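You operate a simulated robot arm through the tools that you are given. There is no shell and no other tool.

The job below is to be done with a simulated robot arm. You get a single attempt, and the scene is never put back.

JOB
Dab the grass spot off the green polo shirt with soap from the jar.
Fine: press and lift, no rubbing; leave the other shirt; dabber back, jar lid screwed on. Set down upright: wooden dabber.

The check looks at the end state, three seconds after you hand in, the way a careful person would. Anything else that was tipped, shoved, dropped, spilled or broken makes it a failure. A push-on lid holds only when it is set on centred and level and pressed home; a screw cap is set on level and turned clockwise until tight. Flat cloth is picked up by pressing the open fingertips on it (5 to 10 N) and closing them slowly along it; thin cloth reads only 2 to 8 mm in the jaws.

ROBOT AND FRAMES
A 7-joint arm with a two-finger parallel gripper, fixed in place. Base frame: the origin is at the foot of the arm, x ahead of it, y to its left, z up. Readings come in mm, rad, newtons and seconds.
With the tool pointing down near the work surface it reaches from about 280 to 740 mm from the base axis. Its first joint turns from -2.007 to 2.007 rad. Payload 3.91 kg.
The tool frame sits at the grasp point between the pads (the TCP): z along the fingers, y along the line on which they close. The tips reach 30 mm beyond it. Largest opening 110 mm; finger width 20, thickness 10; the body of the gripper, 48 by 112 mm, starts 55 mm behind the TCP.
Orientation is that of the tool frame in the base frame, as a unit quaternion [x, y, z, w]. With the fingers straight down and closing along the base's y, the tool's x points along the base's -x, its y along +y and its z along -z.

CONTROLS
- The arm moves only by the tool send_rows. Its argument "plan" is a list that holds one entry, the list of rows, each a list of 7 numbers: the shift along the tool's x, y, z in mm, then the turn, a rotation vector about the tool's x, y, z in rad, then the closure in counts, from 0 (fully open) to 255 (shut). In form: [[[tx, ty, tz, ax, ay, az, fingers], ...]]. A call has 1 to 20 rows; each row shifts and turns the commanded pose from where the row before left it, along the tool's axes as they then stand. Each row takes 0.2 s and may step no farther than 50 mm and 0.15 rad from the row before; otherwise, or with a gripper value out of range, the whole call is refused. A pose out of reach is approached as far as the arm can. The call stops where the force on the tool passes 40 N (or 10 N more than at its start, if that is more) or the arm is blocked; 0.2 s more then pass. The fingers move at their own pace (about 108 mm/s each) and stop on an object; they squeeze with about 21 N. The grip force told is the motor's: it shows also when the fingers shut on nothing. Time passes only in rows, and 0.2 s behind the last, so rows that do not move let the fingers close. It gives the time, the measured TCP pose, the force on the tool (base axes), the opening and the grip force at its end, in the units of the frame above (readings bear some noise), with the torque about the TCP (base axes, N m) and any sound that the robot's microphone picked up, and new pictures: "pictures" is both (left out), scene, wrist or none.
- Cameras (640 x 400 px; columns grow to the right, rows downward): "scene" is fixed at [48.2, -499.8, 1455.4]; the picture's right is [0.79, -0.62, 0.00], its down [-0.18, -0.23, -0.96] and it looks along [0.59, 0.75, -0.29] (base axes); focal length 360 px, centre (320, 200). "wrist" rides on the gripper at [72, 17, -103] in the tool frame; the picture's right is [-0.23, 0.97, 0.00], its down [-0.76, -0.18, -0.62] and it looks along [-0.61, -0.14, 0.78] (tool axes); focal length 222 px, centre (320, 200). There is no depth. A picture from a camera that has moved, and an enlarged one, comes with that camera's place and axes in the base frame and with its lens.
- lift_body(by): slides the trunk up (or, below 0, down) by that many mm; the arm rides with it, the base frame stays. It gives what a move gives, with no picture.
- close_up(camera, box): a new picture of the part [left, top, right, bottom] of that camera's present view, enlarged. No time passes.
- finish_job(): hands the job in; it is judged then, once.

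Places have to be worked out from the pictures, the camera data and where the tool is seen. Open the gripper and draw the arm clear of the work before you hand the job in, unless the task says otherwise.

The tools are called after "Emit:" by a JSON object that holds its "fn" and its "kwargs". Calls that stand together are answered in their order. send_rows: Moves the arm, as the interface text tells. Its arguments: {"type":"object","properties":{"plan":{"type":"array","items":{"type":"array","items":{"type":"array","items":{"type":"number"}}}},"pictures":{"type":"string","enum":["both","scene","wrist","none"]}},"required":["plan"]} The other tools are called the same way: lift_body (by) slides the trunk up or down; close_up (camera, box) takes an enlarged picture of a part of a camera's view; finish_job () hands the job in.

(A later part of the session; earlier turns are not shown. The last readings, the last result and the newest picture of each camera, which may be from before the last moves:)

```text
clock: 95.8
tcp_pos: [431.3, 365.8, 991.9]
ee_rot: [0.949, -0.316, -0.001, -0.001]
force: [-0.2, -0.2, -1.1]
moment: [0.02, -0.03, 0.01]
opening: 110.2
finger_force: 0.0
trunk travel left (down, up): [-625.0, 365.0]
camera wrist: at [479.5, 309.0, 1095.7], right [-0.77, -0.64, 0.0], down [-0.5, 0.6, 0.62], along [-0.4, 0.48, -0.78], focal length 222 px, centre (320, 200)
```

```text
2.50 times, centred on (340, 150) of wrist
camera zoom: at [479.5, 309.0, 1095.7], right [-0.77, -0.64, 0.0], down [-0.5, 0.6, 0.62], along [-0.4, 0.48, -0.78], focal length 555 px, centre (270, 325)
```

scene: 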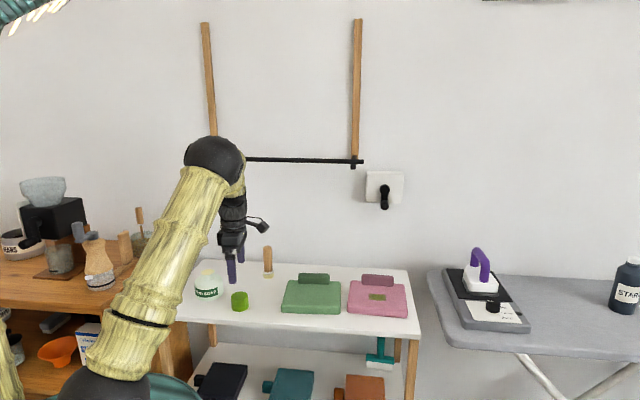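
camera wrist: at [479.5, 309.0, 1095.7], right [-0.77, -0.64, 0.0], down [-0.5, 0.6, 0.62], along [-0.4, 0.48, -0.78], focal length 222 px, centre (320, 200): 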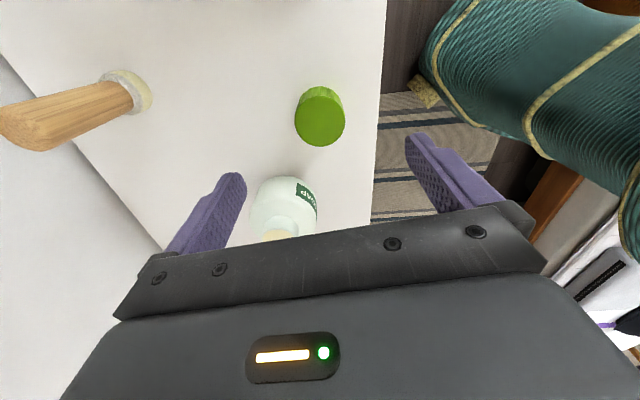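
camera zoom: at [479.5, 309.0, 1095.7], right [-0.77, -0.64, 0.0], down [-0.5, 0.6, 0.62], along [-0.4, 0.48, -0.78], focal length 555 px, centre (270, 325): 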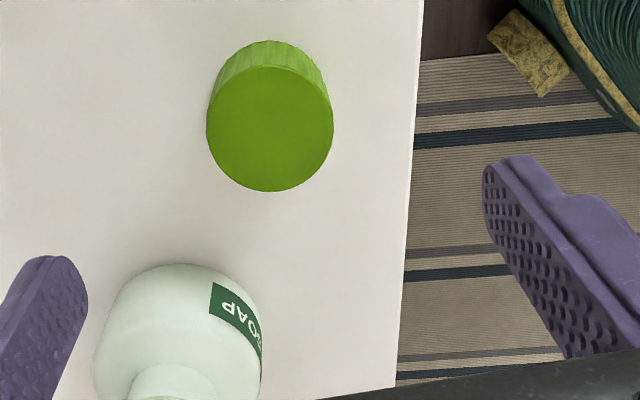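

The cap is laterally centred under the hand. I lower over it to z ≈ 886, matching the grip height used before, and check.

Emit:
{"fn": "send_rows", "kwargs": {"plan": [[[0, 0, 25, 0, 0, 0, 0], [0, 0, 25, 0, 0, 0, 0], [0, 0, 25, 0, 0, 0, 0], [0, 0, 20, 0, 0, 0, 0], [0, 0, 8, 0, 0, 0, 0], [0, 0, 2.5, 0, 0, 0, 0], [0, 0, 0, 0, 0, 0, 0]]], "pictures": "wrist"}}

Emit:
{"fn": "close_up", "kwargs": {"camera": "wrist", "box": [220, 70, 460, 230]}}

Emit:
{"fn": "close_up", "kwargs": {"camera": "scene", "box": [205, 260, 275, 320]}}

```text
clock: 97.4
tcp_pos: [431.3, 364.9, 885.7]
ee_rot: [0.949, -0.317, 0.0, 0.0]
force: [-0.5, -0.8, -0.3]
moment: [0.0, -0.02, 0.0]
opening: 110.0
finger_force: 0.0
trunk travel left (down, up): [-625.0, 365.0]
camera wrist: at [479.7, 307.8, 989.8], right [-0.77, -0.64, 0.0], down [-0.5, 0.6, 0.62], along [-0.4, 0.48, -0.78], focal length 222 px, centre (320, 200)
```

wrist: 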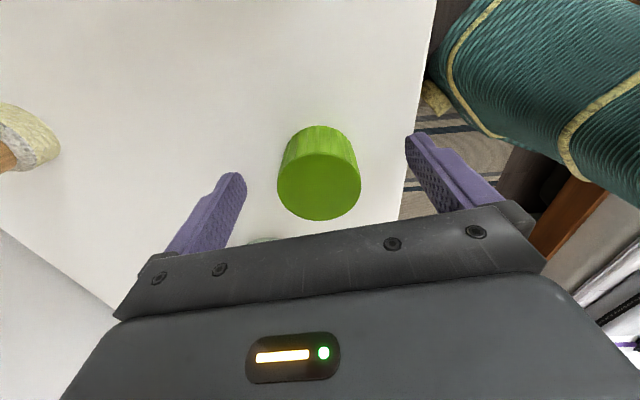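

```text
2.50 times, centred on (340, 150) of wrist
camera zoom: at [479.7, 307.8, 989.8], right [-0.77, -0.64, 0.0], down [-0.5, 0.6, 0.62], along [-0.4, 0.48, -0.78], focal length 555 px, centre (270, 325)
```

zoom: 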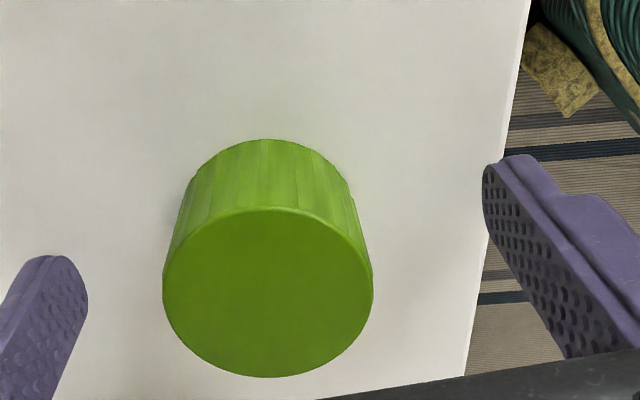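

```text
6.67 times, centred on (240, 290) of scene
camera zoom: at [48.2, -499.8, 1455.4], right [0.79, -0.62, 0.0], down [-0.18, -0.23, -0.96], along [0.59, 0.75, -0.29], focal length 2402 px, centre (853, -400)
```

zoom: 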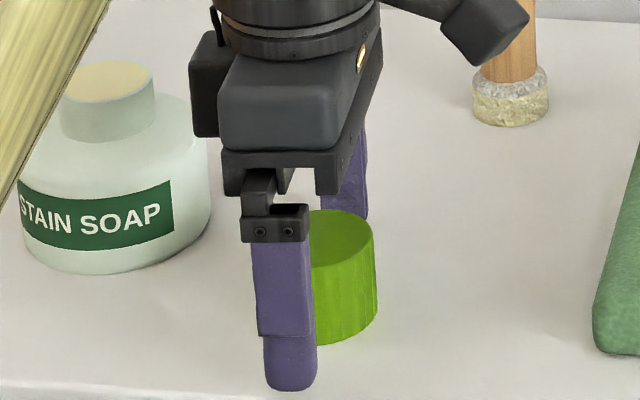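

The cap sits about 1 mm ahead of the tool centre. I correct that and close slowly on the cap.

Emit:
{"fn": "send_rows", "kwargs": {"plan": [[[-1.0, -0.5, 0, 0, 0, 0, 0], [0, 0, 0, 0, 0, 0, 80], [0, 0, 0, 0, 0, 0, 110], [0, 0, 0, 0, 0, 0, 125], [0, 0, 0, 0, 0, 0, 140], [0, 0, 0, 0, 0, 0, 255], [0, 0, 0, 0, 0, 0, 255], [0, 0, 0, 0, 0, 0, 255]]], "pictures": "wrist"}}

```text
clock: 99.2
tcp_pos: [429.7, 365.2, 885.4]
ee_rot: [0.948, -0.317, -0.001, 0.0]
force: [0.2, 0.2, -0.1]
moment: [0.02, -0.04, 0.02]
opening: 50.0
finger_force: 21.0
trunk travel left (down, up): [-625.0, 365.0]
camera wrist: at [479.1, 308.9, 989.8], right [-0.77, -0.64, 0.0], down [-0.5, 0.6, 0.62], along [-0.4, 0.48, -0.78], focal length 222 px, centre (320, 200)
```

wrist: 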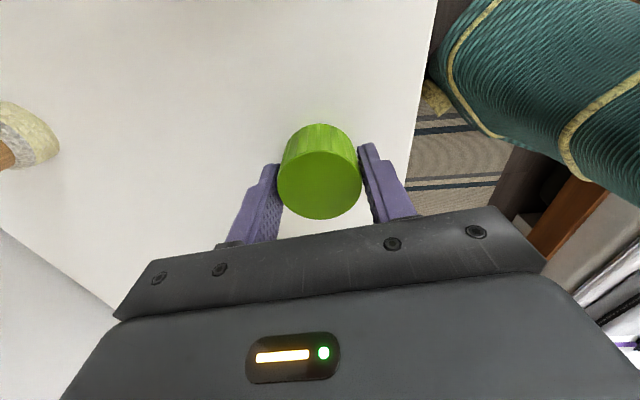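

The cap is gripped at 50 mm. I lift it straight up and carry it above the jar's axis.

Emit:
{"fn": "send_rows", "kwargs": {"plan": [[[0, 0, -5, 0, 0, 0, 255], [0, 0, -20, 0, 0, 0, 255], [0, 0, -25, 0, 0, 0, 255], [0, 0, -25, 0, 0, 0, 255], [0, 0, -25, 0, 0, 0, 255], [0, 0, -25, 0, 0, 0, 255], [-21.2, -14.9, 0, 0, 0, 0, 255], [-21.2, -14.9, 0, 0, 0, 0, 255], [-21.2, -14.9, 0, 0, 0, 0, 255], [-21.2, -14.9, 0, 0, 0, 0, 255], [-21.2, -14.9, 0, 0, 0, 0, 255], [0, 0, 0, 0, 0, 0, 255], [0, 0, 0, 0, 0, 0, 255]]], "pictures": "both"}}

Emit:
{"fn": "close_up", "kwargs": {"camera": "scene", "box": [175, 215, 245, 305]}}

Emit:
{"fn": "close_up", "kwargs": {"camera": "wrist", "box": [220, 40, 460, 230]}}

```text
clock: 102.0
tcp_pos: [389.4, 488.1, 1012.9]
ee_rot: [0.948, -0.317, 0.0, 0.001]
force: [-0.3, -0.4, -1.2]
moment: [-0.01, -0.02, -0.02]
opening: 49.9
finger_force: 20.6
trunk travel left (down, up): [-625.0, 365.0]
camera wrist: at [437.0, 431.8, 1115.5], right [-0.77, -0.64, 0.0], down [-0.5, 0.6, 0.62], along [-0.4, 0.48, -0.78], focal length 222 px, centre (320, 200)
```

scene: 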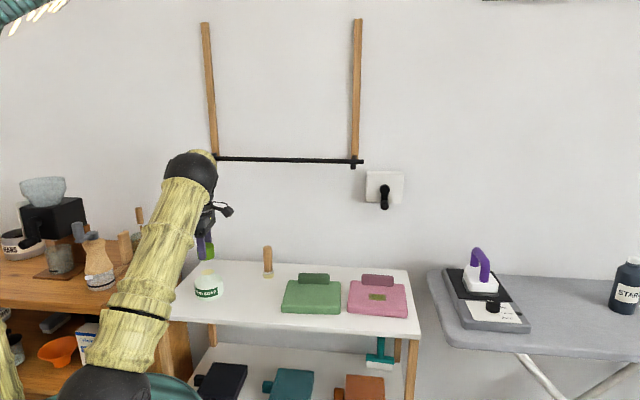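
wrist: 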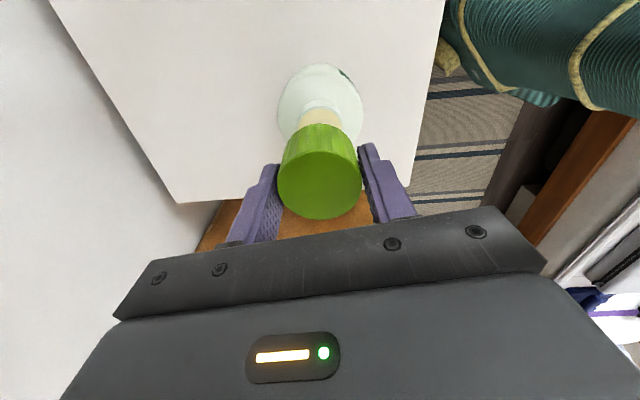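

```text
4.44 times, centred on (210, 260) of scene
camera zoom: at [48.2, -499.8, 1455.4], right [0.79, -0.62, 0.0], down [-0.18, -0.23, -0.96], along [0.59, 0.75, -0.29], focal length 1601 px, centre (809, -67)
```

zoom: 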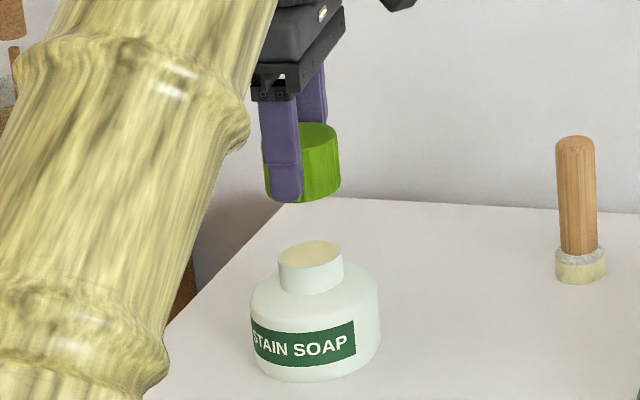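

```text
2.11 times, centred on (340, 135) of wrist
camera zoom: at [437.0, 431.8, 1115.5], right [-0.77, -0.64, 0.0], down [-0.5, 0.6, 0.62], along [-0.4, 0.48, -0.78], focal length 468 px, centre (278, 337)
```

zoom: 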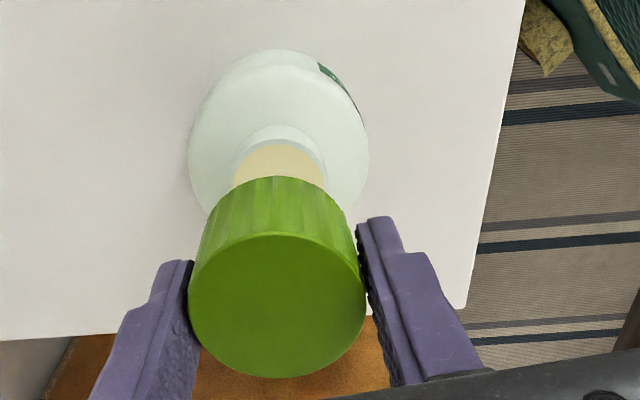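

The cap hangs centred over the neck to within about 1 mm in both views. I lower it to a few millimetres above the rim and re-measure.

Emit:
{"fn": "send_rows", "kwargs": {"plan": [[[0, 0.4, 12, 0, 0, 0, 255], [0, 0, 12, 0, 0, 0, 255], [0, 0, 8, 0, 0, 0, 255], [0, 0, 0, 0, 0, 0, 255]]], "pictures": "wrist"}}

Emit:
{"fn": "close_up", "kwargs": {"camera": "scene", "box": [185, 235, 235, 305]}}

Emit:
{"fn": "close_up", "kwargs": {"camera": "wrist", "box": [240, 50, 400, 230]}}

```text
clock: 103.0
tcp_pos: [388.8, 488.8, 979.3]
ee_rot: [0.949, -0.316, 0.0, 0.0]
force: [0.4, 0.2, 0.2]
moment: [0.01, -0.01, -0.02]
opening: 50.0
finger_force: 20.9
trunk travel left (down, up): [-625.0, 365.0]
camera wrist: at [437.5, 432.2, 1084.0], right [-0.77, -0.64, 0.0], down [-0.5, 0.6, 0.62], along [-0.4, 0.48, -0.78], focal length 222 px, centre (320, 200)
```

wrist: 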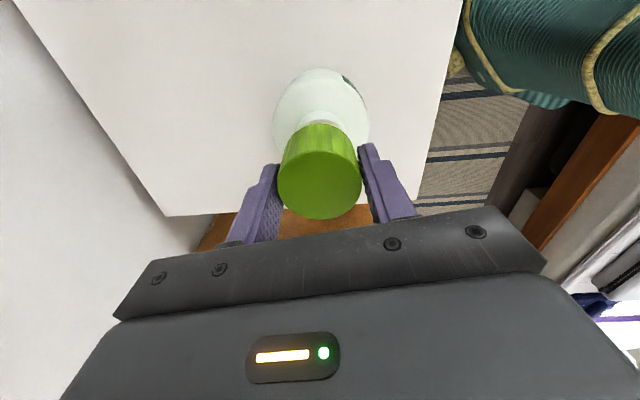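

```text
5.71 times, centred on (210, 270) of scene
camera zoom: at [48.2, -499.8, 1455.4], right [0.79, -0.62, 0.0], down [-0.18, -0.23, -0.96], along [0.59, 0.75, -0.29], focal length 2059 px, centre (949, -200)
```

zoom: 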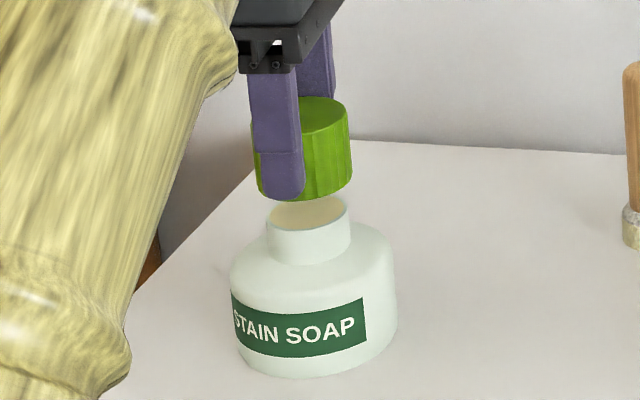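

```text
2.22 times, centred on (320, 140) of wrist
camera zoom: at [437.5, 432.2, 1084.0], right [-0.77, -0.64, 0.0], down [-0.5, 0.6, 0.62], along [-0.4, 0.48, -0.78], focal length 494 px, centre (320, 333)
```

zoom: 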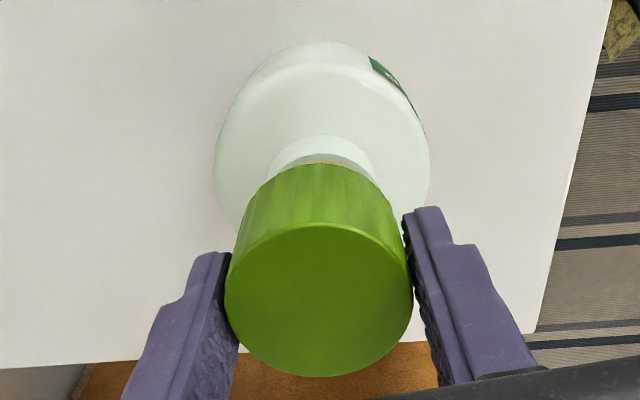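

The neck is about 1 mm toward the tool's +y from the cap's centre. I correct and lower the cap over the neck, checking the force.

Emit:
{"fn": "send_rows", "kwargs": {"plan": [[[-0.8, 1.0, 0, 0, 0, 0, 255], [0, 0, 6, 0, 0, 0, 255], [0, 0, 6, 0, 0, 0, 255], [0, 0, 4, 0, 0, 0, 255], [0, 0, 0, 0, 0, 0, 255]]], "pictures": "wrist"}}

Emit:
{"fn": "close_up", "kwargs": {"camera": "scene", "box": [185, 235, 235, 305]}}

Emit:
{"fn": "close_up", "kwargs": {"camera": "wrist", "box": [240, 50, 400, 230]}}

```text
clock: 104.2
tcp_pos: [386.5, 489.4, 963.8]
ee_rot: [0.949, -0.316, 0.0, 0.0]
force: [0.1, 0.1, -0.9]
moment: [0.0, 0.0, -0.01]
opening: 49.8
finger_force: 20.5
trunk travel left (down, up): [-625.0, 365.0]
camera wrist: at [435.9, 432.2, 1066.9], right [-0.77, -0.64, 0.0], down [-0.5, 0.6, 0.62], along [-0.4, 0.48, -0.78], focal length 222 px, centre (320, 200)
```

wrist: 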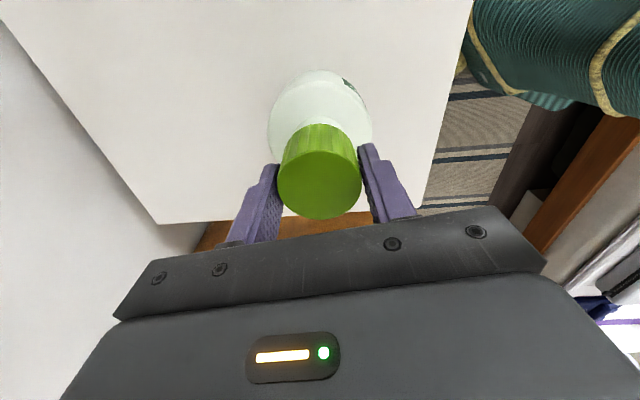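

```text
5.71 times, centred on (210, 270) of scene
camera zoom: at [48.2, -499.8, 1455.4], right [0.79, -0.62, 0.0], down [-0.18, -0.23, -0.96], along [0.59, 0.75, -0.29], focal length 2059 px, centre (949, -200)
```

zoom: 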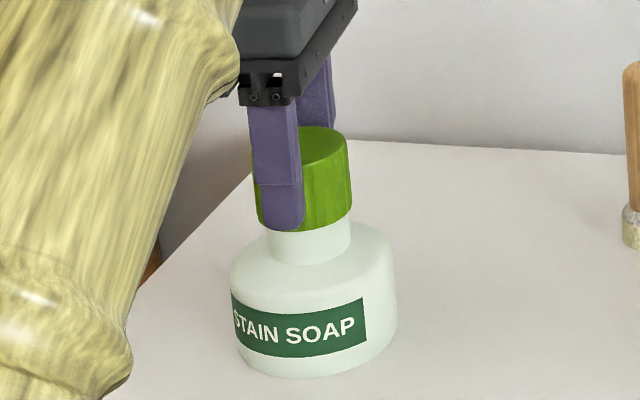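

```text
2.22 times, centred on (320, 140) of wrist
camera zoom: at [435.9, 432.2, 1066.9], right [-0.77, -0.64, 0.0], down [-0.5, 0.6, 0.62], along [-0.4, 0.48, -0.78], focal length 494 px, centre (320, 333)
```

zoom: 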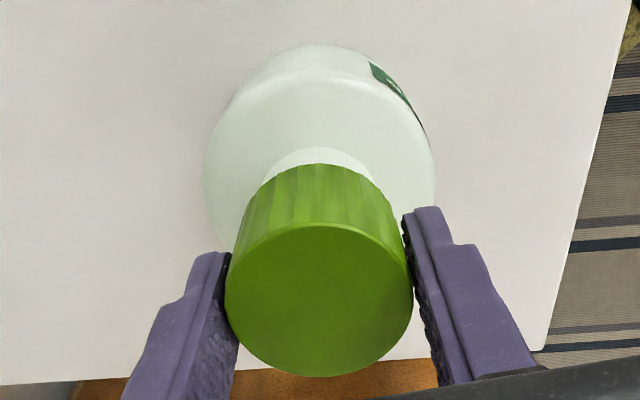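

Cap and neck are concentric in both views and there's no contact force. I continue down in small steps until the thread meets.

Emit:
{"fn": "send_rows", "kwargs": {"plan": [[[0, 0, 3, 0, 0, 0, 255], [0, 0, 3, 0, 0, 0, 255], [0, 0, 2, 0, 0, 0, 255], [0, 0, 2, 0, 0, 0, 255], [0, 0, 0, 0, 0, 0, 255]]], "pictures": "none"}}

```text
clock: 105.4
tcp_pos: [389.0, 489.4, 951.9]
ee_rot: [0.949, -0.316, -0.001, 0.0]
force: [0.9, 0.3, -1.0]
moment: [0.03, 0.01, 0.03]
opening: 49.7
finger_force: 21.3
trunk travel left (down, up): [-625.0, 365.0]
```

Emit:
{"fn": "send_rows", "kwargs": {"plan": [[[0, 0, 1, 0, 0, 0, 255], [0, 0, 1, 0, 0, 0, 255], [0, 0, 1, 0, 0, 0, 255], [0, 0, 0, 0, 0, 0, 255]]], "pictures": "none"}}

Emit:
{"fn": "close_up", "kwargs": {"camera": "scene", "box": [185, 235, 235, 305]}}

```text
clock: 106.4
tcp_pos: [388.6, 488.7, 949.9]
ee_rot: [0.949, -0.316, 0.0, 0.0]
force: [-0.6, 0.5, -0.3]
moment: [0.01, -0.03, 0.03]
opening: 49.8
finger_force: 21.0
trunk travel left (down, up): [-625.0, 365.0]
```

```text
5.71 times, centred on (210, 270) of scene
camera zoom: at [48.2, -499.8, 1455.4], right [0.79, -0.62, 0.0], down [-0.18, -0.23, -0.96], along [0.59, 0.75, -0.29], focal length 2059 px, centre (949, -200)
```

zoom: 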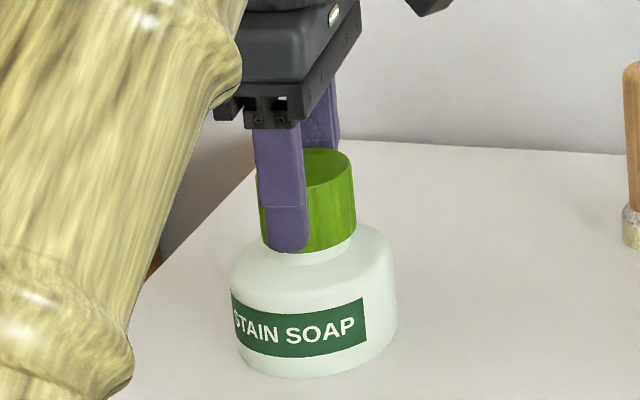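

No contact yet at z ≈ 949.5. I continue in 1 mm steps.

Emit:
{"fn": "send_rows", "kwargs": {"plan": [[[0, 0, 0.8, 0, 0, 0, 255], [0, 0, 0.8, 0, 0, 0, 255], [0, 0, 0, 0, 0, 0, 255]]], "pictures": "none"}}

```text
clock: 107.2
tcp_pos: [388.5, 488.6, 949.6]
ee_rot: [0.949, -0.317, 0.0, -0.001]
force: [-2.2, -2.8, -0.8]
moment: [-0.04, 0.1, 0.02]
opening: 49.8
finger_force: 21.2
trunk travel left (down, up): [-625.0, 365.0]
```

A slight sideways touch (−2.2, −2.8 N) appears, no vertical force yet. I go a little further.

Emit:
{"fn": "send_rows", "kwargs": {"plan": [[[0, 0, 0.8, 0, 0, 0, 255], [0, 0, 0.5, 0, 0, 0, 255], [0, 0, 0, 0, 0, 0, 255]]], "pictures": "none"}}

```text
clock: 108.0
tcp_pos: [387.3, 488.3, 948.6]
ee_rot: [0.949, -0.316, 0.0, -0.001]
force: [-2.4, -2.8, 6.3]
moment: [-0.17, 0.16, -0.01]
opening: 49.6
finger_force: 21.0
trunk travel left (down, up): [-625.0, 365.0]
```

The cap sits on the thread start with 6 N. I relieve the side push by 0.5 mm and begin turning clockwise, following the thread down slightly.

Emit:
{"fn": "send_rows", "kwargs": {"plan": [[[0, 0.5, 0, 0, 0, 0, 255], [0, 0, 0.07, 0, 0, 0.1, 255], [0, 0, 0.07, 0, 0, 0.12, 255], [0, 0, 0.07, 0, 0, 0.12, 255], [0, 0, 0.07, 0, 0, 0.12, 255], [0, 0, 0.07, 0, 0, 0.12, 255], [0, 0, 0.07, 0, 0, 0.12, 255], [0, 0, 0, 0, 0, 0, 255]]], "pictures": "wrist"}}

```text
clock: 109.8
tcp_pos: [388.0, 488.8, 948.2]
ee_rot: [0.782, -0.623, 0.0, 0.0]
force: [3.9, 3.1, 6.8]
moment: [0.08, 0.0, 0.02]
opening: 49.3
finger_force: 20.7
trunk travel left (down, up): [-625.0, 365.0]
camera wrist: at [388.8, 414.8, 1051.6], right [-1.0, 0.0, 0.0], down [0.0, 0.78, 0.62], along [0.0, 0.62, -0.78], focal length 222 px, centre (320, 200)
```

wrist: 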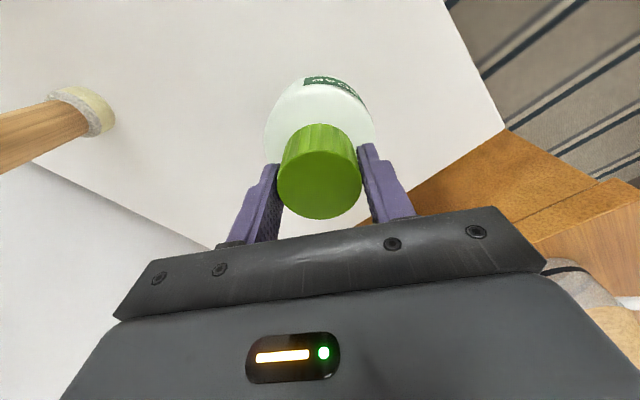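

The cap turns with the hand while the jar's label stays put; forces are moderate. I relieve the small side force and continue clockwise.

Emit:
{"fn": "send_rows", "kwargs": {"plan": [[[-0.2, -0.4, 0, 0, 0, 0, 255], [0, 0, 0.07, 0, 0, 0.12, 255], [0, 0, 0.07, 0, 0, 0.12, 255], [0, 0, 0.07, 0, 0, 0.12, 255], [0, 0, 0.07, 0, 0, 0.12, 255], [0, 0, 0.07, 0, 0, 0.12, 255], [0, 0, 0.07, 0, 0, 0.12, 255], [0, 0, 0, 0, 0, 0, 255]]], "pictures": "wrist"}}

Emit:
{"fn": "close_up", "kwargs": {"camera": "scene", "box": [185, 235, 235, 305]}}

```text
clock: 111.6
tcp_pos: [390.2, 488.6, 947.6]
ee_rot: [-0.512, 0.859, 0.0, 0.001]
force: [9.3, 0.8, 12.2]
moment: [0.0, -0.2, 0.0]
opening: 49.4
finger_force: 20.9
trunk travel left (down, up): [-625.0, 365.0]
camera wrist: at [340.5, 433.3, 1050.8], right [-0.75, 0.66, 0.0], down [0.52, 0.58, 0.62], along [0.41, 0.47, -0.78], focal length 222 px, centre (320, 200)
```

wrist: 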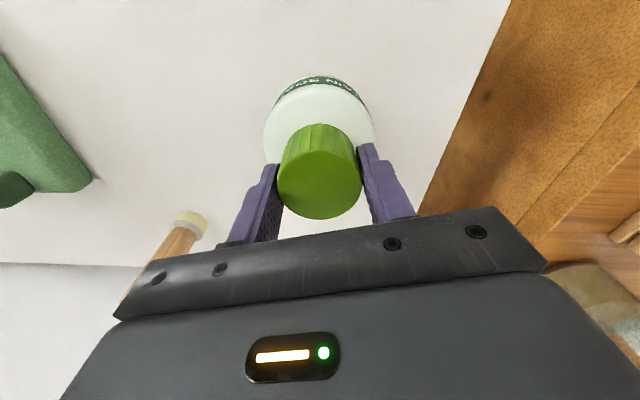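

```text
5.71 times, centred on (210, 270) of scene
camera zoom: at [48.2, -499.8, 1455.4], right [0.79, -0.62, 0.0], down [-0.18, -0.23, -0.96], along [0.59, 0.75, -0.29], focal length 2059 px, centre (949, -200)
```

zoom: 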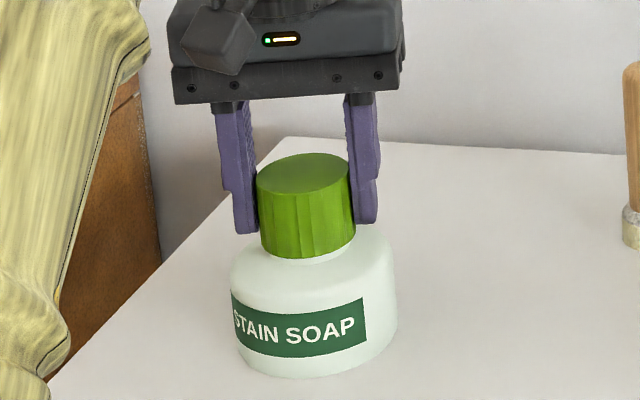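

The upward force has grown to 12 N, so I stop pressing further down, relieve the 9 N side force by 1.2 mm, and keep turning to see whether the thread draws the cap down.

Emit:
{"fn": "send_rows", "kwargs": {"plan": [[[-0.55, -1.0, 0, 0, 0, 0, 255], [0, 0, 0, 0, 0, 0.12, 255], [0, 0, 0, 0, 0, 0.12, 255], [0, 0, 0, 0, 0, 0.12, 255], [0, 0, 0, 0, 0, 0.12, 255], [0, 0, 0, 0, 0, 0.12, 255], [0, 0, 0, 0, 0, 0.12, 255], [0, 0, 0, 0, 0, 0, 255]]], "pictures": "wrist"}}

Emit:
{"fn": "close_up", "kwargs": {"camera": "scene", "box": [185, 235, 235, 305]}}

```text
clock: 113.4
tcp_pos: [390.8, 489.0, 947.1]
ee_rot: [-0.177, 0.984, 0.001, 0.001]
force: [2.6, 2.8, 14.7]
moment: [0.03, -0.03, 0.0]
opening: 49.0
finger_force: 21.3
trunk travel left (down, up): [-625.0, 365.0]
camera wrist: at [316.6, 479.1, 1050.1], right [-0.13, 0.99, 0.0], down [0.78, 0.1, 0.62], along [0.62, 0.08, -0.78], focal length 222 px, centre (320, 200)
```

wrist: 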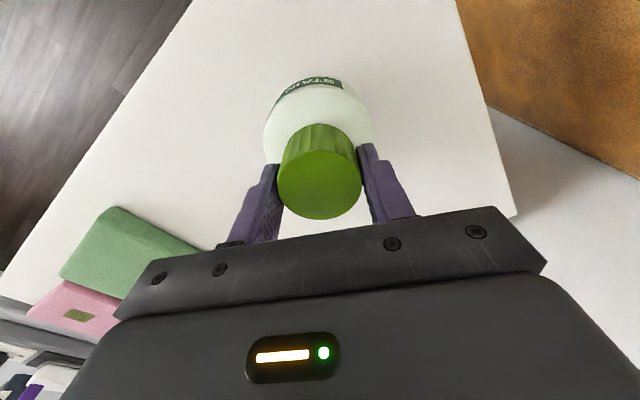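

```text
5.71 times, centred on (210, 270) of scene
camera zoom: at [48.2, -499.8, 1455.4], right [0.79, -0.62, 0.0], down [-0.18, -0.23, -0.96], along [0.59, 0.75, -0.29], focal length 2059 px, centre (949, -200)
```

zoom: 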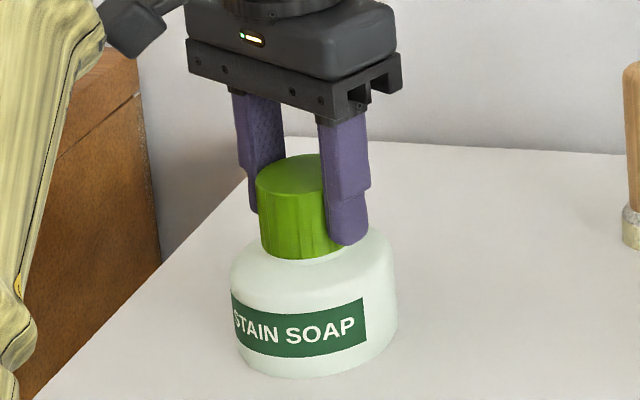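

The scene view shows the cap top about 2 px lower than when free, as after my first unscrewing stroke, so the thread seems engaged. I take the same enlarged view as before to compare precisely.

Emit:
{"fn": "close_up", "kwargs": {"camera": "scene", "box": [180, 235, 244, 305]}}

Emit:
{"fn": "close_up", "kwargs": {"camera": "scene", "box": [195, 255, 225, 285]}}

```text
5.71 times, centred on (212, 270) of scene
camera zoom: at [48.2, -499.8, 1455.4], right [0.79, -0.62, 0.0], down [-0.18, -0.23, -0.96], along [0.59, 0.75, -0.29], focal length 2059 px, centre (937, -200)
```

zoom: 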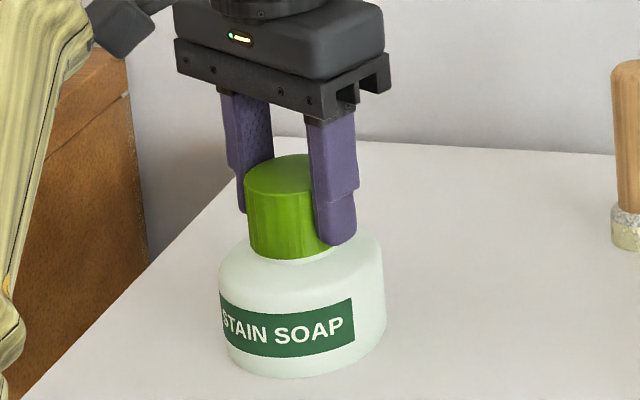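

```text
13.33 times, centred on (210, 270) of scene
camera zoom: at [48.2, -499.8, 1455.4], right [0.79, -0.62, 0.0], down [-0.18, -0.23, -0.96], along [0.59, 0.75, -0.29], focal length 4804 px, centre (1787, -733)
```

zoom: 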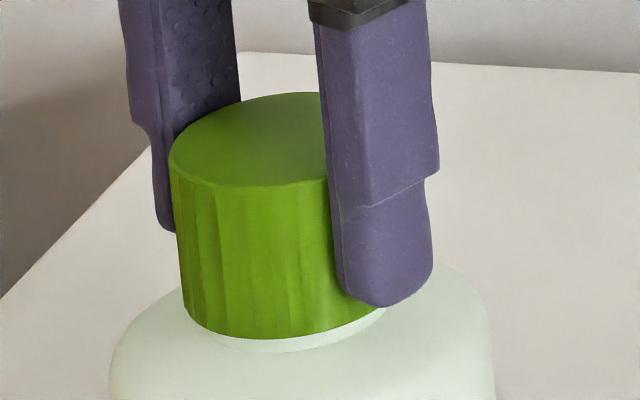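

The cap sits level; here its lower edge is at row 338 with a slim strip of neck below. I turn another 0.7 rad and compare this same view.

Emit:
{"fn": "send_rows", "kwargs": {"plan": [[[0, 0, 0, 0, 0, 0.12, 255], [0, 0, 0, 0, 0, 0.12, 255], [0, 0, 0, 0, 0, 0.12, 255], [0, 0, 0, 0, 0, 0.12, 255], [0, 0, 0, 0, 0, 0.12, 255], [0, 0, 0, 0, 0, 0.12, 255], [0, 0, 0, 0, 0, 0, 255]]], "pictures": "none"}}

Emit:
{"fn": "close_up", "kwargs": {"camera": "scene", "box": [195, 255, 225, 285]}}

```text
clock: 115.0
tcp_pos: [389.2, 486.5, 945.7]
ee_rot: [0.181, 0.983, -0.001, -0.001]
force: [0.8, -5.2, 0.8]
moment: [0.0, -0.12, 0.01]
opening: 48.7
finger_force: 20.7
trunk travel left (down, up): [-625.0, 365.0]
```

```text
13.33 times, centred on (210, 270) of scene
camera zoom: at [48.2, -499.8, 1455.4], right [0.79, -0.62, 0.0], down [-0.18, -0.23, -0.96], along [0.59, 0.75, -0.29], focal length 4804 px, centre (1787, -733)
```

zoom: 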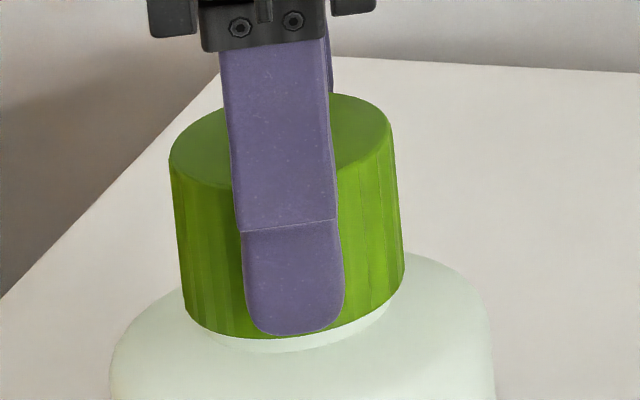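

The vertical force fell to about zero as the cap was drawn down, but the opening reading crept from 50.0 to 48.7, so I check in the wrist view whether the fingers slip around the cap.

Emit:
{"fn": "close_up", "kwargs": {"camera": "wrist", "box": [260, 60, 380, 230]}}

```text
2.35 times, centred on (320, 145) of wrist
camera zoom: at [329.0, 529.7, 1050.2], right [0.56, 0.83, 0.0], down [0.65, -0.44, 0.62], along [0.52, -0.35, -0.78], focal length 523 px, centre (320, 329)
```

zoom: 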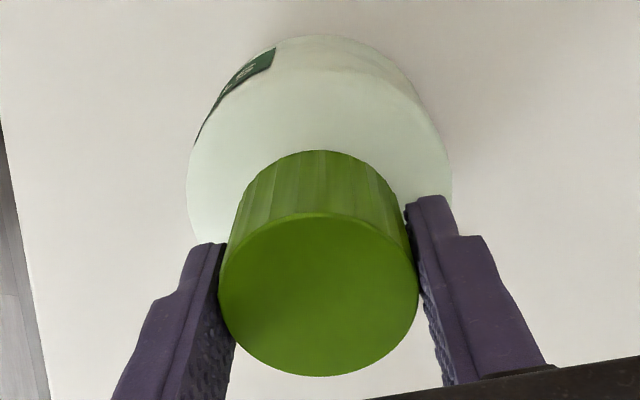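

The cap stays held squarely between the pads. I turn a bit more with a slight follow-down, then open for the next stroke.

Emit:
{"fn": "send_rows", "kwargs": {"plan": [[[0, 0, 0.1, 0, 0, 0.12, 255], [0, 0, 0.1, 0, 0, 0.12, 255], [0, 0, 0.1, 0, 0, 0.12, 255], [0, 0, 0, 0, 0, 0, 255]]], "pictures": "none"}}

Emit:
{"fn": "close_up", "kwargs": {"camera": "wrist", "box": [260, 60, 380, 230]}}

Emit:
{"fn": "close_up", "kwargs": {"camera": "scene", "box": [195, 255, 225, 285]}}

```text
clock: 116.0
tcp_pos: [390.1, 486.1, 947.2]
ee_rot: [0.356, 0.935, 0.0, -0.001]
force: [-1.4, -7.5, -2.5]
moment: [-0.13, 0.04, 0.0]
opening: 48.6
finger_force: 21.1
trunk travel left (down, up): [-625.0, 365.0]
```

```text
2.35 times, centred on (320, 145) of wrist
camera zoom: at [347.4, 548.3, 1050.6], right [0.82, 0.58, 0.0], down [0.45, -0.64, 0.62], along [0.36, -0.51, -0.78], focal length 523 px, centre (320, 329)
```

zoom: 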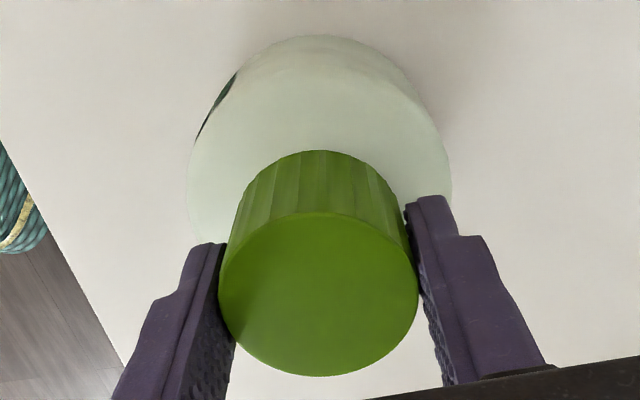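

```text
13.33 times, centred on (210, 270) of scene
camera zoom: at [48.2, -499.8, 1455.4], right [0.79, -0.62, 0.0], down [-0.18, -0.23, -0.96], along [0.59, 0.75, -0.29], focal length 4804 px, centre (1787, -733)
```

zoom: 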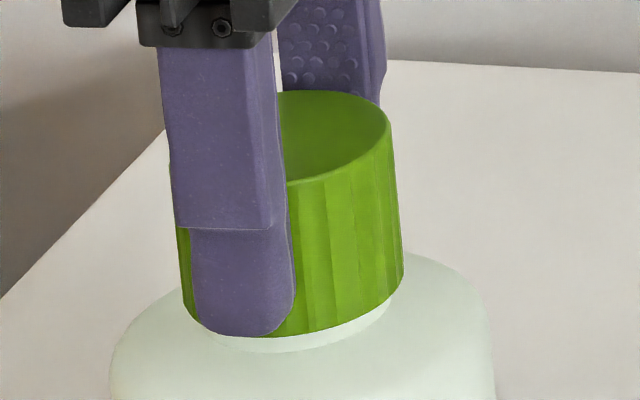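

I can't yet tell whether the thread is drawing the cap down, so I open the fingers and look at the cap's true height and level.

Emit:
{"fn": "send_rows", "kwargs": {"plan": [[[0, 0, 0, 0, 0, 0, 100], [0, 0, 0, 0, 0, 0, 40], [0, 0, 0, 0, 0, 0, 0], [0, 0, 0, 0, 0, 0, 0]]], "pictures": "none"}}

Emit:
{"fn": "close_up", "kwargs": {"camera": "scene", "box": [180, 235, 244, 305]}}

Emit:
{"fn": "close_up", "kwargs": {"camera": "scene", "box": [195, 255, 225, 285]}}

Emit:
{"fn": "close_up", "kwargs": {"camera": "wrist", "box": [260, 60, 380, 230]}}

```text
clock: 117.0
tcp_pos: [390.3, 487.9, 946.9]
ee_rot: [0.354, 0.935, 0.0, 0.0]
force: [0.1, -0.3, -0.4]
moment: [0.0, -0.02, 0.0]
opening: 110.1
finger_force: 0.0
trunk travel left (down, up): [-625.0, 365.0]
```

```text
5.71 times, centred on (212, 270) of scene
camera zoom: at [48.2, -499.8, 1455.4], right [0.79, -0.62, 0.0], down [-0.18, -0.23, -0.96], along [0.59, 0.75, -0.29], focal length 2059 px, centre (937, -200)
```

zoom: 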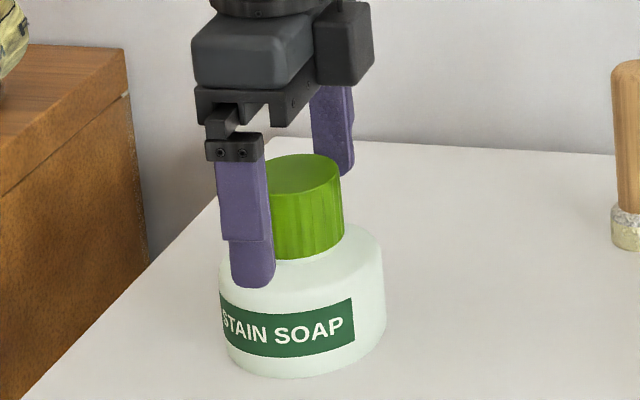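

```text
13.33 times, centred on (210, 270) of scene
camera zoom: at [48.2, -499.8, 1455.4], right [0.79, -0.62, 0.0], down [-0.18, -0.23, -0.96], along [0.59, 0.75, -0.29], focal length 4804 px, centre (1787, -733)
```

zoom: 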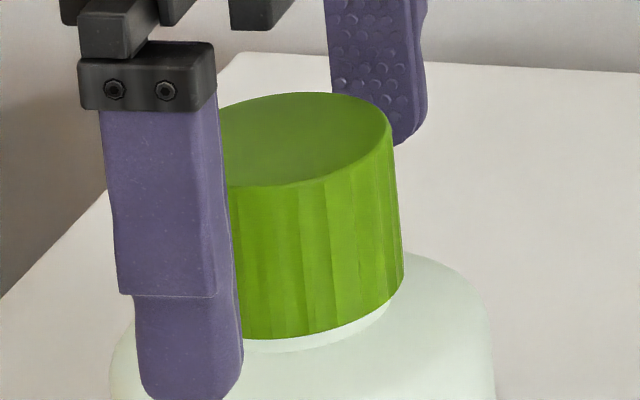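

```text
2.35 times, centred on (320, 145) of wrist
camera zoom: at [347.1, 549.1, 1050.6], right [0.82, 0.58, 0.0], down [0.45, -0.64, 0.62], along [0.36, -0.51, -0.78], focal length 523 px, centre (320, 329)
```

zoom: 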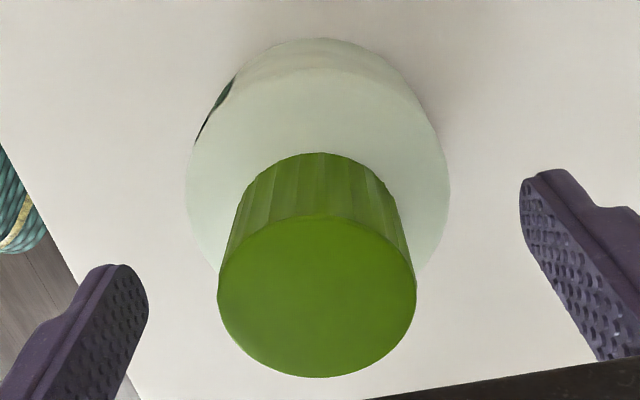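

The cap sits level and about 1 mm above its closed height, in line with a partly engaged thread. I turn the open hand back counter-clockwise for the next tightening stroke.

Emit:
{"fn": "send_rows", "kwargs": {"plan": [[[0, 0, 0, 0, 0, -0.14, 0], [0, 0, 0, 0, 0, -0.14, 0], [0, 0, 0, 0, 0, -0.14, 0], [0, 0, 0, 0, 0, -0.14, 0], [0, 0, 0, 0, 0, -0.14, 0], [0, 0, 0, 0, 0, -0.14, 0], [0, 0, 0, 0, 0, -0.14, 0], [0, 0, 0, 0, 0, -0.14, 0], [0, 0, 0, 0, 0, -0.14, 0], [0, 0, 0, 0, 0, -0.14, 0], [0, 0, 0, 0, 0, -0.14, 0], [0, 0, 0, 0, 0, -0.14, 0], [0, 0, 0, 0, 0, -0.14, 0], [0, 0, 0, 0, 0, -0.14, 0], [0, 0, 0, 0, 0, -0.14, 0], [0, 0, 0, 0, 0, -0.14, 0], [0, 0, 0, 0, 0, -0.14, 0], [0, 0, 0, 0, 0, -0.14, 0], [0, 0, 0, 0, 0, -0.14, 0], [0, 0, 0, 0, 0, -0.14, 0]]], "pictures": "none"}}

Emit:
{"fn": "send_rows", "kwargs": {"plan": [[[0, 0, 0, 0, 0, -0.14, 0], [0, 0, 0, 0, 0, -0.14, 0], [0, 0, 0, 0, 0, -0.14, 0], [0, 0, 0, 0, 0, 0, 0]]], "pictures": "wrist"}}

Emit:
{"fn": "close_up", "kwargs": {"camera": "wrist", "box": [260, 60, 380, 230]}}

Emit:
{"fn": "close_up", "kwargs": {"camera": "scene", "box": [195, 255, 225, 285]}}

```text
clock: 121.2
tcp_pos: [391.2, 489.6, 945.8]
ee_rot: [0.862, -0.507, 0.0, 0.0]
force: [0.0, -0.1, -0.2]
moment: [-0.01, 0.03, 0.02]
opening: 110.0
finger_force: 0.0
trunk travel left (down, up): [-625.0, 365.0]
```

```text
clock: 122.2
tcp_pos: [391.1, 489.1, 946.4]
ee_rot: [0.949, -0.316, 0.0, 0.0]
force: [-0.2, -0.4, 0.0]
moment: [-0.01, 0.01, -0.01]
opening: 110.1
finger_force: 0.0
trunk travel left (down, up): [-625.0, 365.0]
camera wrist: at [439.2, 432.2, 1049.6], right [-0.77, -0.64, 0.0], down [-0.5, 0.6, 0.62], along [-0.4, 0.48, -0.78], focal length 222 px, centre (320, 200)
```

wrist: 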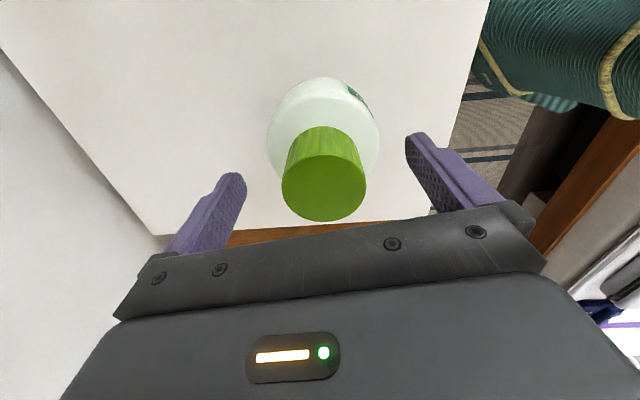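

```text
2.35 times, centred on (320, 145) of wrist
camera zoom: at [439.2, 432.2, 1049.6], right [-0.77, -0.64, 0.0], down [-0.5, 0.6, 0.62], along [-0.4, 0.48, -0.78], focal length 523 px, centre (320, 329)
```

zoom: 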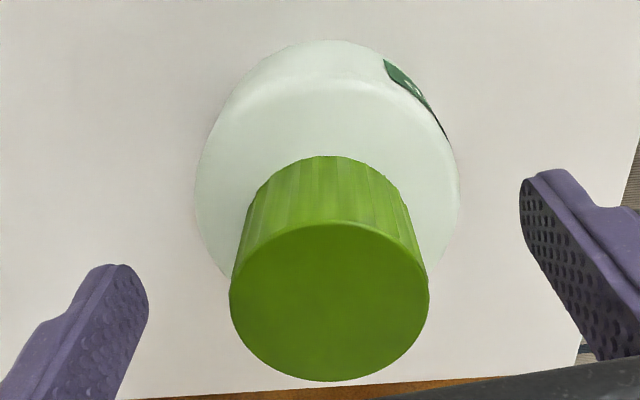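

```text
13.33 times, centred on (210, 270) of scene
camera zoom: at [48.2, -499.8, 1455.4], right [0.79, -0.62, 0.0], down [-0.18, -0.23, -0.96], along [0.59, 0.75, -0.29], focal length 4804 px, centre (1787, -733)
```

zoom: 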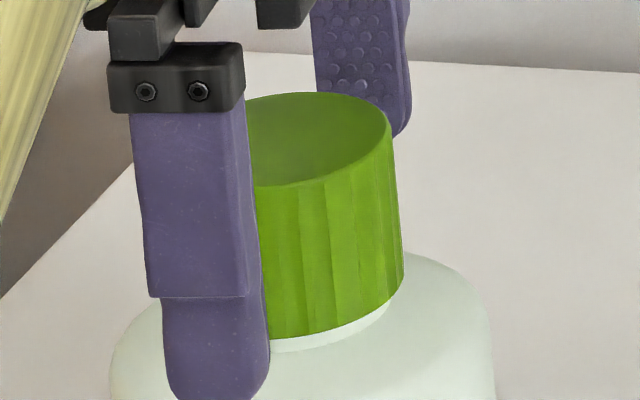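

Averaging both hand orientations again puts the jar axis at about (389.1, 488.3). I centre on it (2 mm shift), regrip and turn clockwise.

Emit:
{"fn": "send_rows", "kwargs": {"plan": [[[-1.0, 1.8, 0.5, 0, 0, 0, 0], [0, 0, 0, 0, 0, 0, 110], [0, 0, 0, 0, 0, 0, 255], [0, 0, 0, 0, 0, 0, 255], [0, 0, 0, 0, 0, 0, 255], [0, 0, 0.05, 0, 0, 0.1, 255], [0, 0, 0.06, 0, 0, 0.12, 255], [0, 0, 0.06, 0, 0, 0.12, 255], [0, 0, 0.06, 0, 0, 0.12, 255], [0, 0, 0.06, 0, 0, 0.12, 255], [0, 0, 0.06, 0, 0, 0.12, 255], [0, 0, 0, 0, 0, 0, 255]]], "pictures": "wrist"}}

Emit:
{"fn": "close_up", "kwargs": {"camera": "scene", "box": [195, 255, 225, 285]}}

```text
clock: 124.8
tcp_pos: [388.7, 487.2, 945.9]
ee_rot: [0.781, -0.625, 0.0, 0.0]
force: [2.0, 1.5, -1.9]
moment: [0.04, -0.12, 0.0]
opening: 49.0
finger_force: 20.8
trunk travel left (down, up): [-625.0, 365.0]
camera wrist: at [388.9, 414.0, 1048.9], right [-1.0, 0.01, 0.0], down [0.01, 0.78, 0.62], along [0.0, 0.62, -0.78], focal length 222 px, centre (320, 200)
```

wrist: 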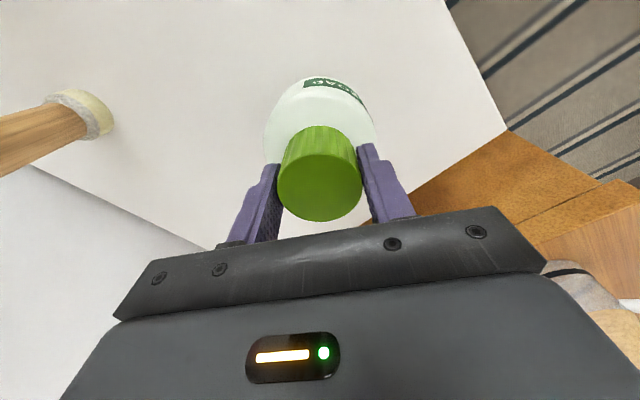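

```text
13.33 times, centred on (210, 270) of scene
camera zoom: at [48.2, -499.8, 1455.4], right [0.79, -0.62, 0.0], down [-0.18, -0.23, -0.96], along [0.59, 0.75, -0.29], focal length 4804 px, centre (1787, -733)
```

zoom: 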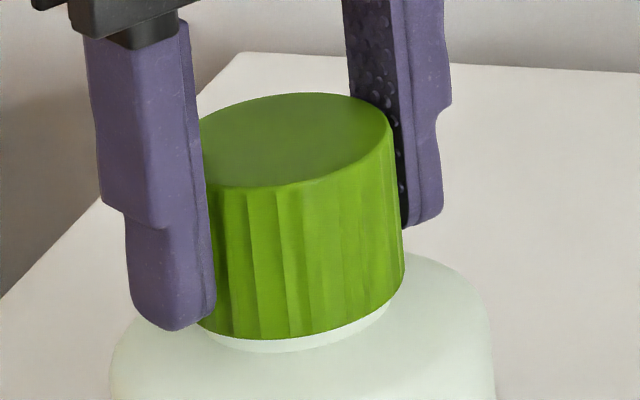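

Forces are small and the tool is pulled down slightly, as a drawing thread would. I continue clockwise.

Emit:
{"fn": "send_rows", "kwargs": {"plan": [[[0, 0, 0.06, 0, 0, 0.12, 255], [0, 0, 0.06, 0, 0, 0.12, 255], [0, 0, 0.06, 0, 0, 0.12, 255], [0, 0, 0.06, 0, 0, 0.12, 255], [0, 0, 0.06, 0, 0, 0.12, 255], [0, 0, 0.06, 0, 0, 0.12, 255], [0, 0, 0.06, 0, 0, 0.12, 255], [0, 0, 0.06, 0, 0, 0.12, 255], [0, 0, 0, 0, 0, 0, 255]]], "pictures": "wrist"}}

Emit:
{"fn": "close_up", "kwargs": {"camera": "scene", "box": [195, 255, 225, 285]}}

```text
clock: 126.8
tcp_pos: [387.4, 487.8, 942.7]
ee_rot: [-0.404, 0.915, 0.0, 0.0]
force: [4.4, -0.7, 2.3]
moment: [-0.04, -0.08, 0.78]
opening: 50.4
finger_force: 20.4
trunk travel left (down, up): [-625.0, 365.0]
camera wrist: at [328.0, 445.7, 1047.4], right [-0.57, 0.82, 0.0], down [0.64, 0.44, 0.62], along [0.51, 0.35, -0.78], focal length 222 px, centre (320, 200)
```

wrist: 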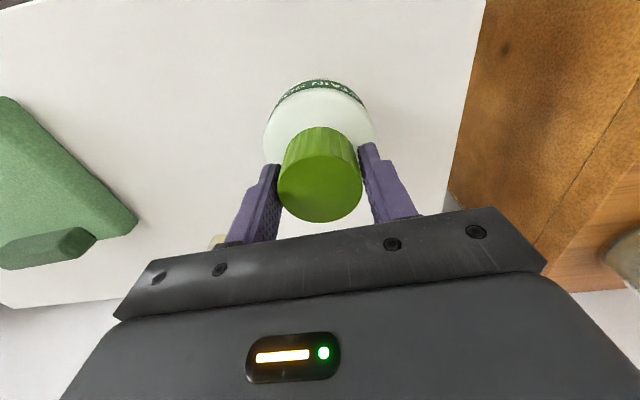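

```text
13.33 times, centred on (210, 270) of scene
camera zoom: at [48.2, -499.8, 1455.4], right [0.79, -0.62, 0.0], down [-0.18, -0.23, -0.96], along [0.59, 0.75, -0.29], focal length 4804 px, centre (1787, -733)
```

zoom: 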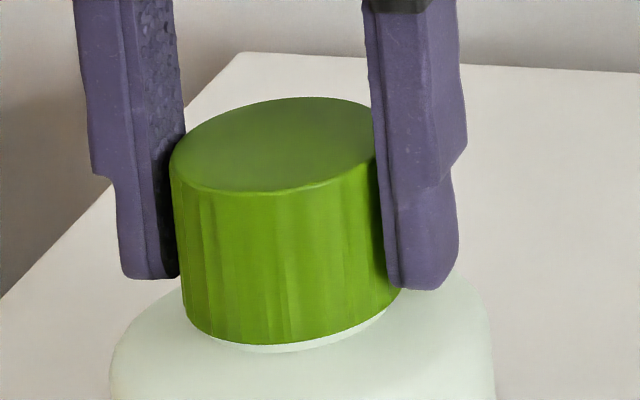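

The torque about z has jumped to 0.78 N·m and the cap has dropped about 1.5 mm: it is getting tight. I turn slightly more to confirm that it is firmly seated.

Emit:
{"fn": "send_rows", "kwargs": {"plan": [[[0, 0, 0, 0, 0, 0.06, 255], [0, 0, 0, 0, 0, 0.06, 255], [0, 0, 0, 0, 0, 0, 255]]], "pictures": "wrist"}}

Emit:
{"fn": "close_up", "kwargs": {"camera": "scene", "box": [195, 255, 225, 285]}}

Emit:
{"fn": "close_up", "kwargs": {"camera": "scene", "box": [180, 235, 244, 305]}}

```text
clock: 127.6
tcp_pos: [388.5, 488.3, 943.4]
ee_rot: [-0.349, 0.937, 0.0, -0.001]
force: [6.4, -2.0, 1.2]
moment: [-0.06, -0.11, 0.68]
opening: 51.8
finger_force: 20.7
trunk travel left (down, up): [-625.0, 365.0]
camera wrist: at [323.3, 453.3, 1047.3], right [-0.47, 0.89, 0.0], down [0.69, 0.36, 0.62], along [0.55, 0.29, -0.78], focal length 222 px, centre (320, 200)
```

wrist: 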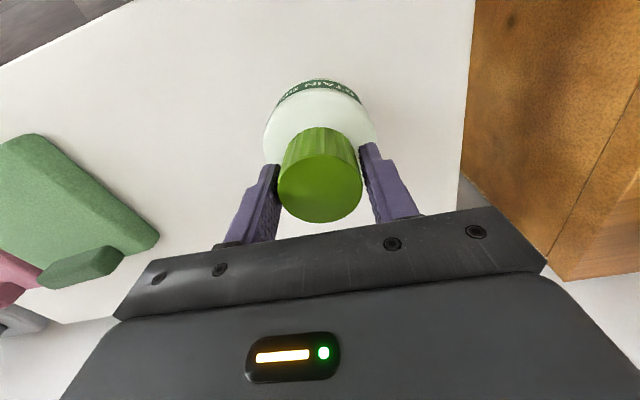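

```text
13.33 times, centred on (210, 270) of scene
camera zoom: at [48.2, -499.8, 1455.4], right [0.79, -0.62, 0.0], down [-0.18, -0.23, -0.96], along [0.59, 0.75, -0.29], focal length 4804 px, centre (1787, -733)
```

zoom: 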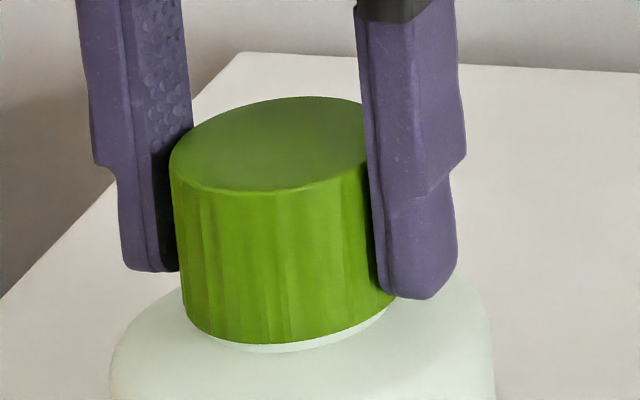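

```text
5.71 times, centred on (212, 270) of scene
camera zoom: at [48.2, -499.8, 1455.4], right [0.79, -0.62, 0.0], down [-0.18, -0.23, -0.96], along [0.59, 0.75, -0.29], focal length 2059 px, centre (937, -200)
```

zoom: 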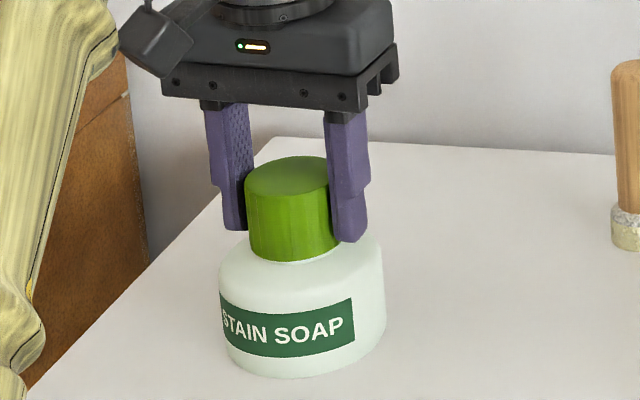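

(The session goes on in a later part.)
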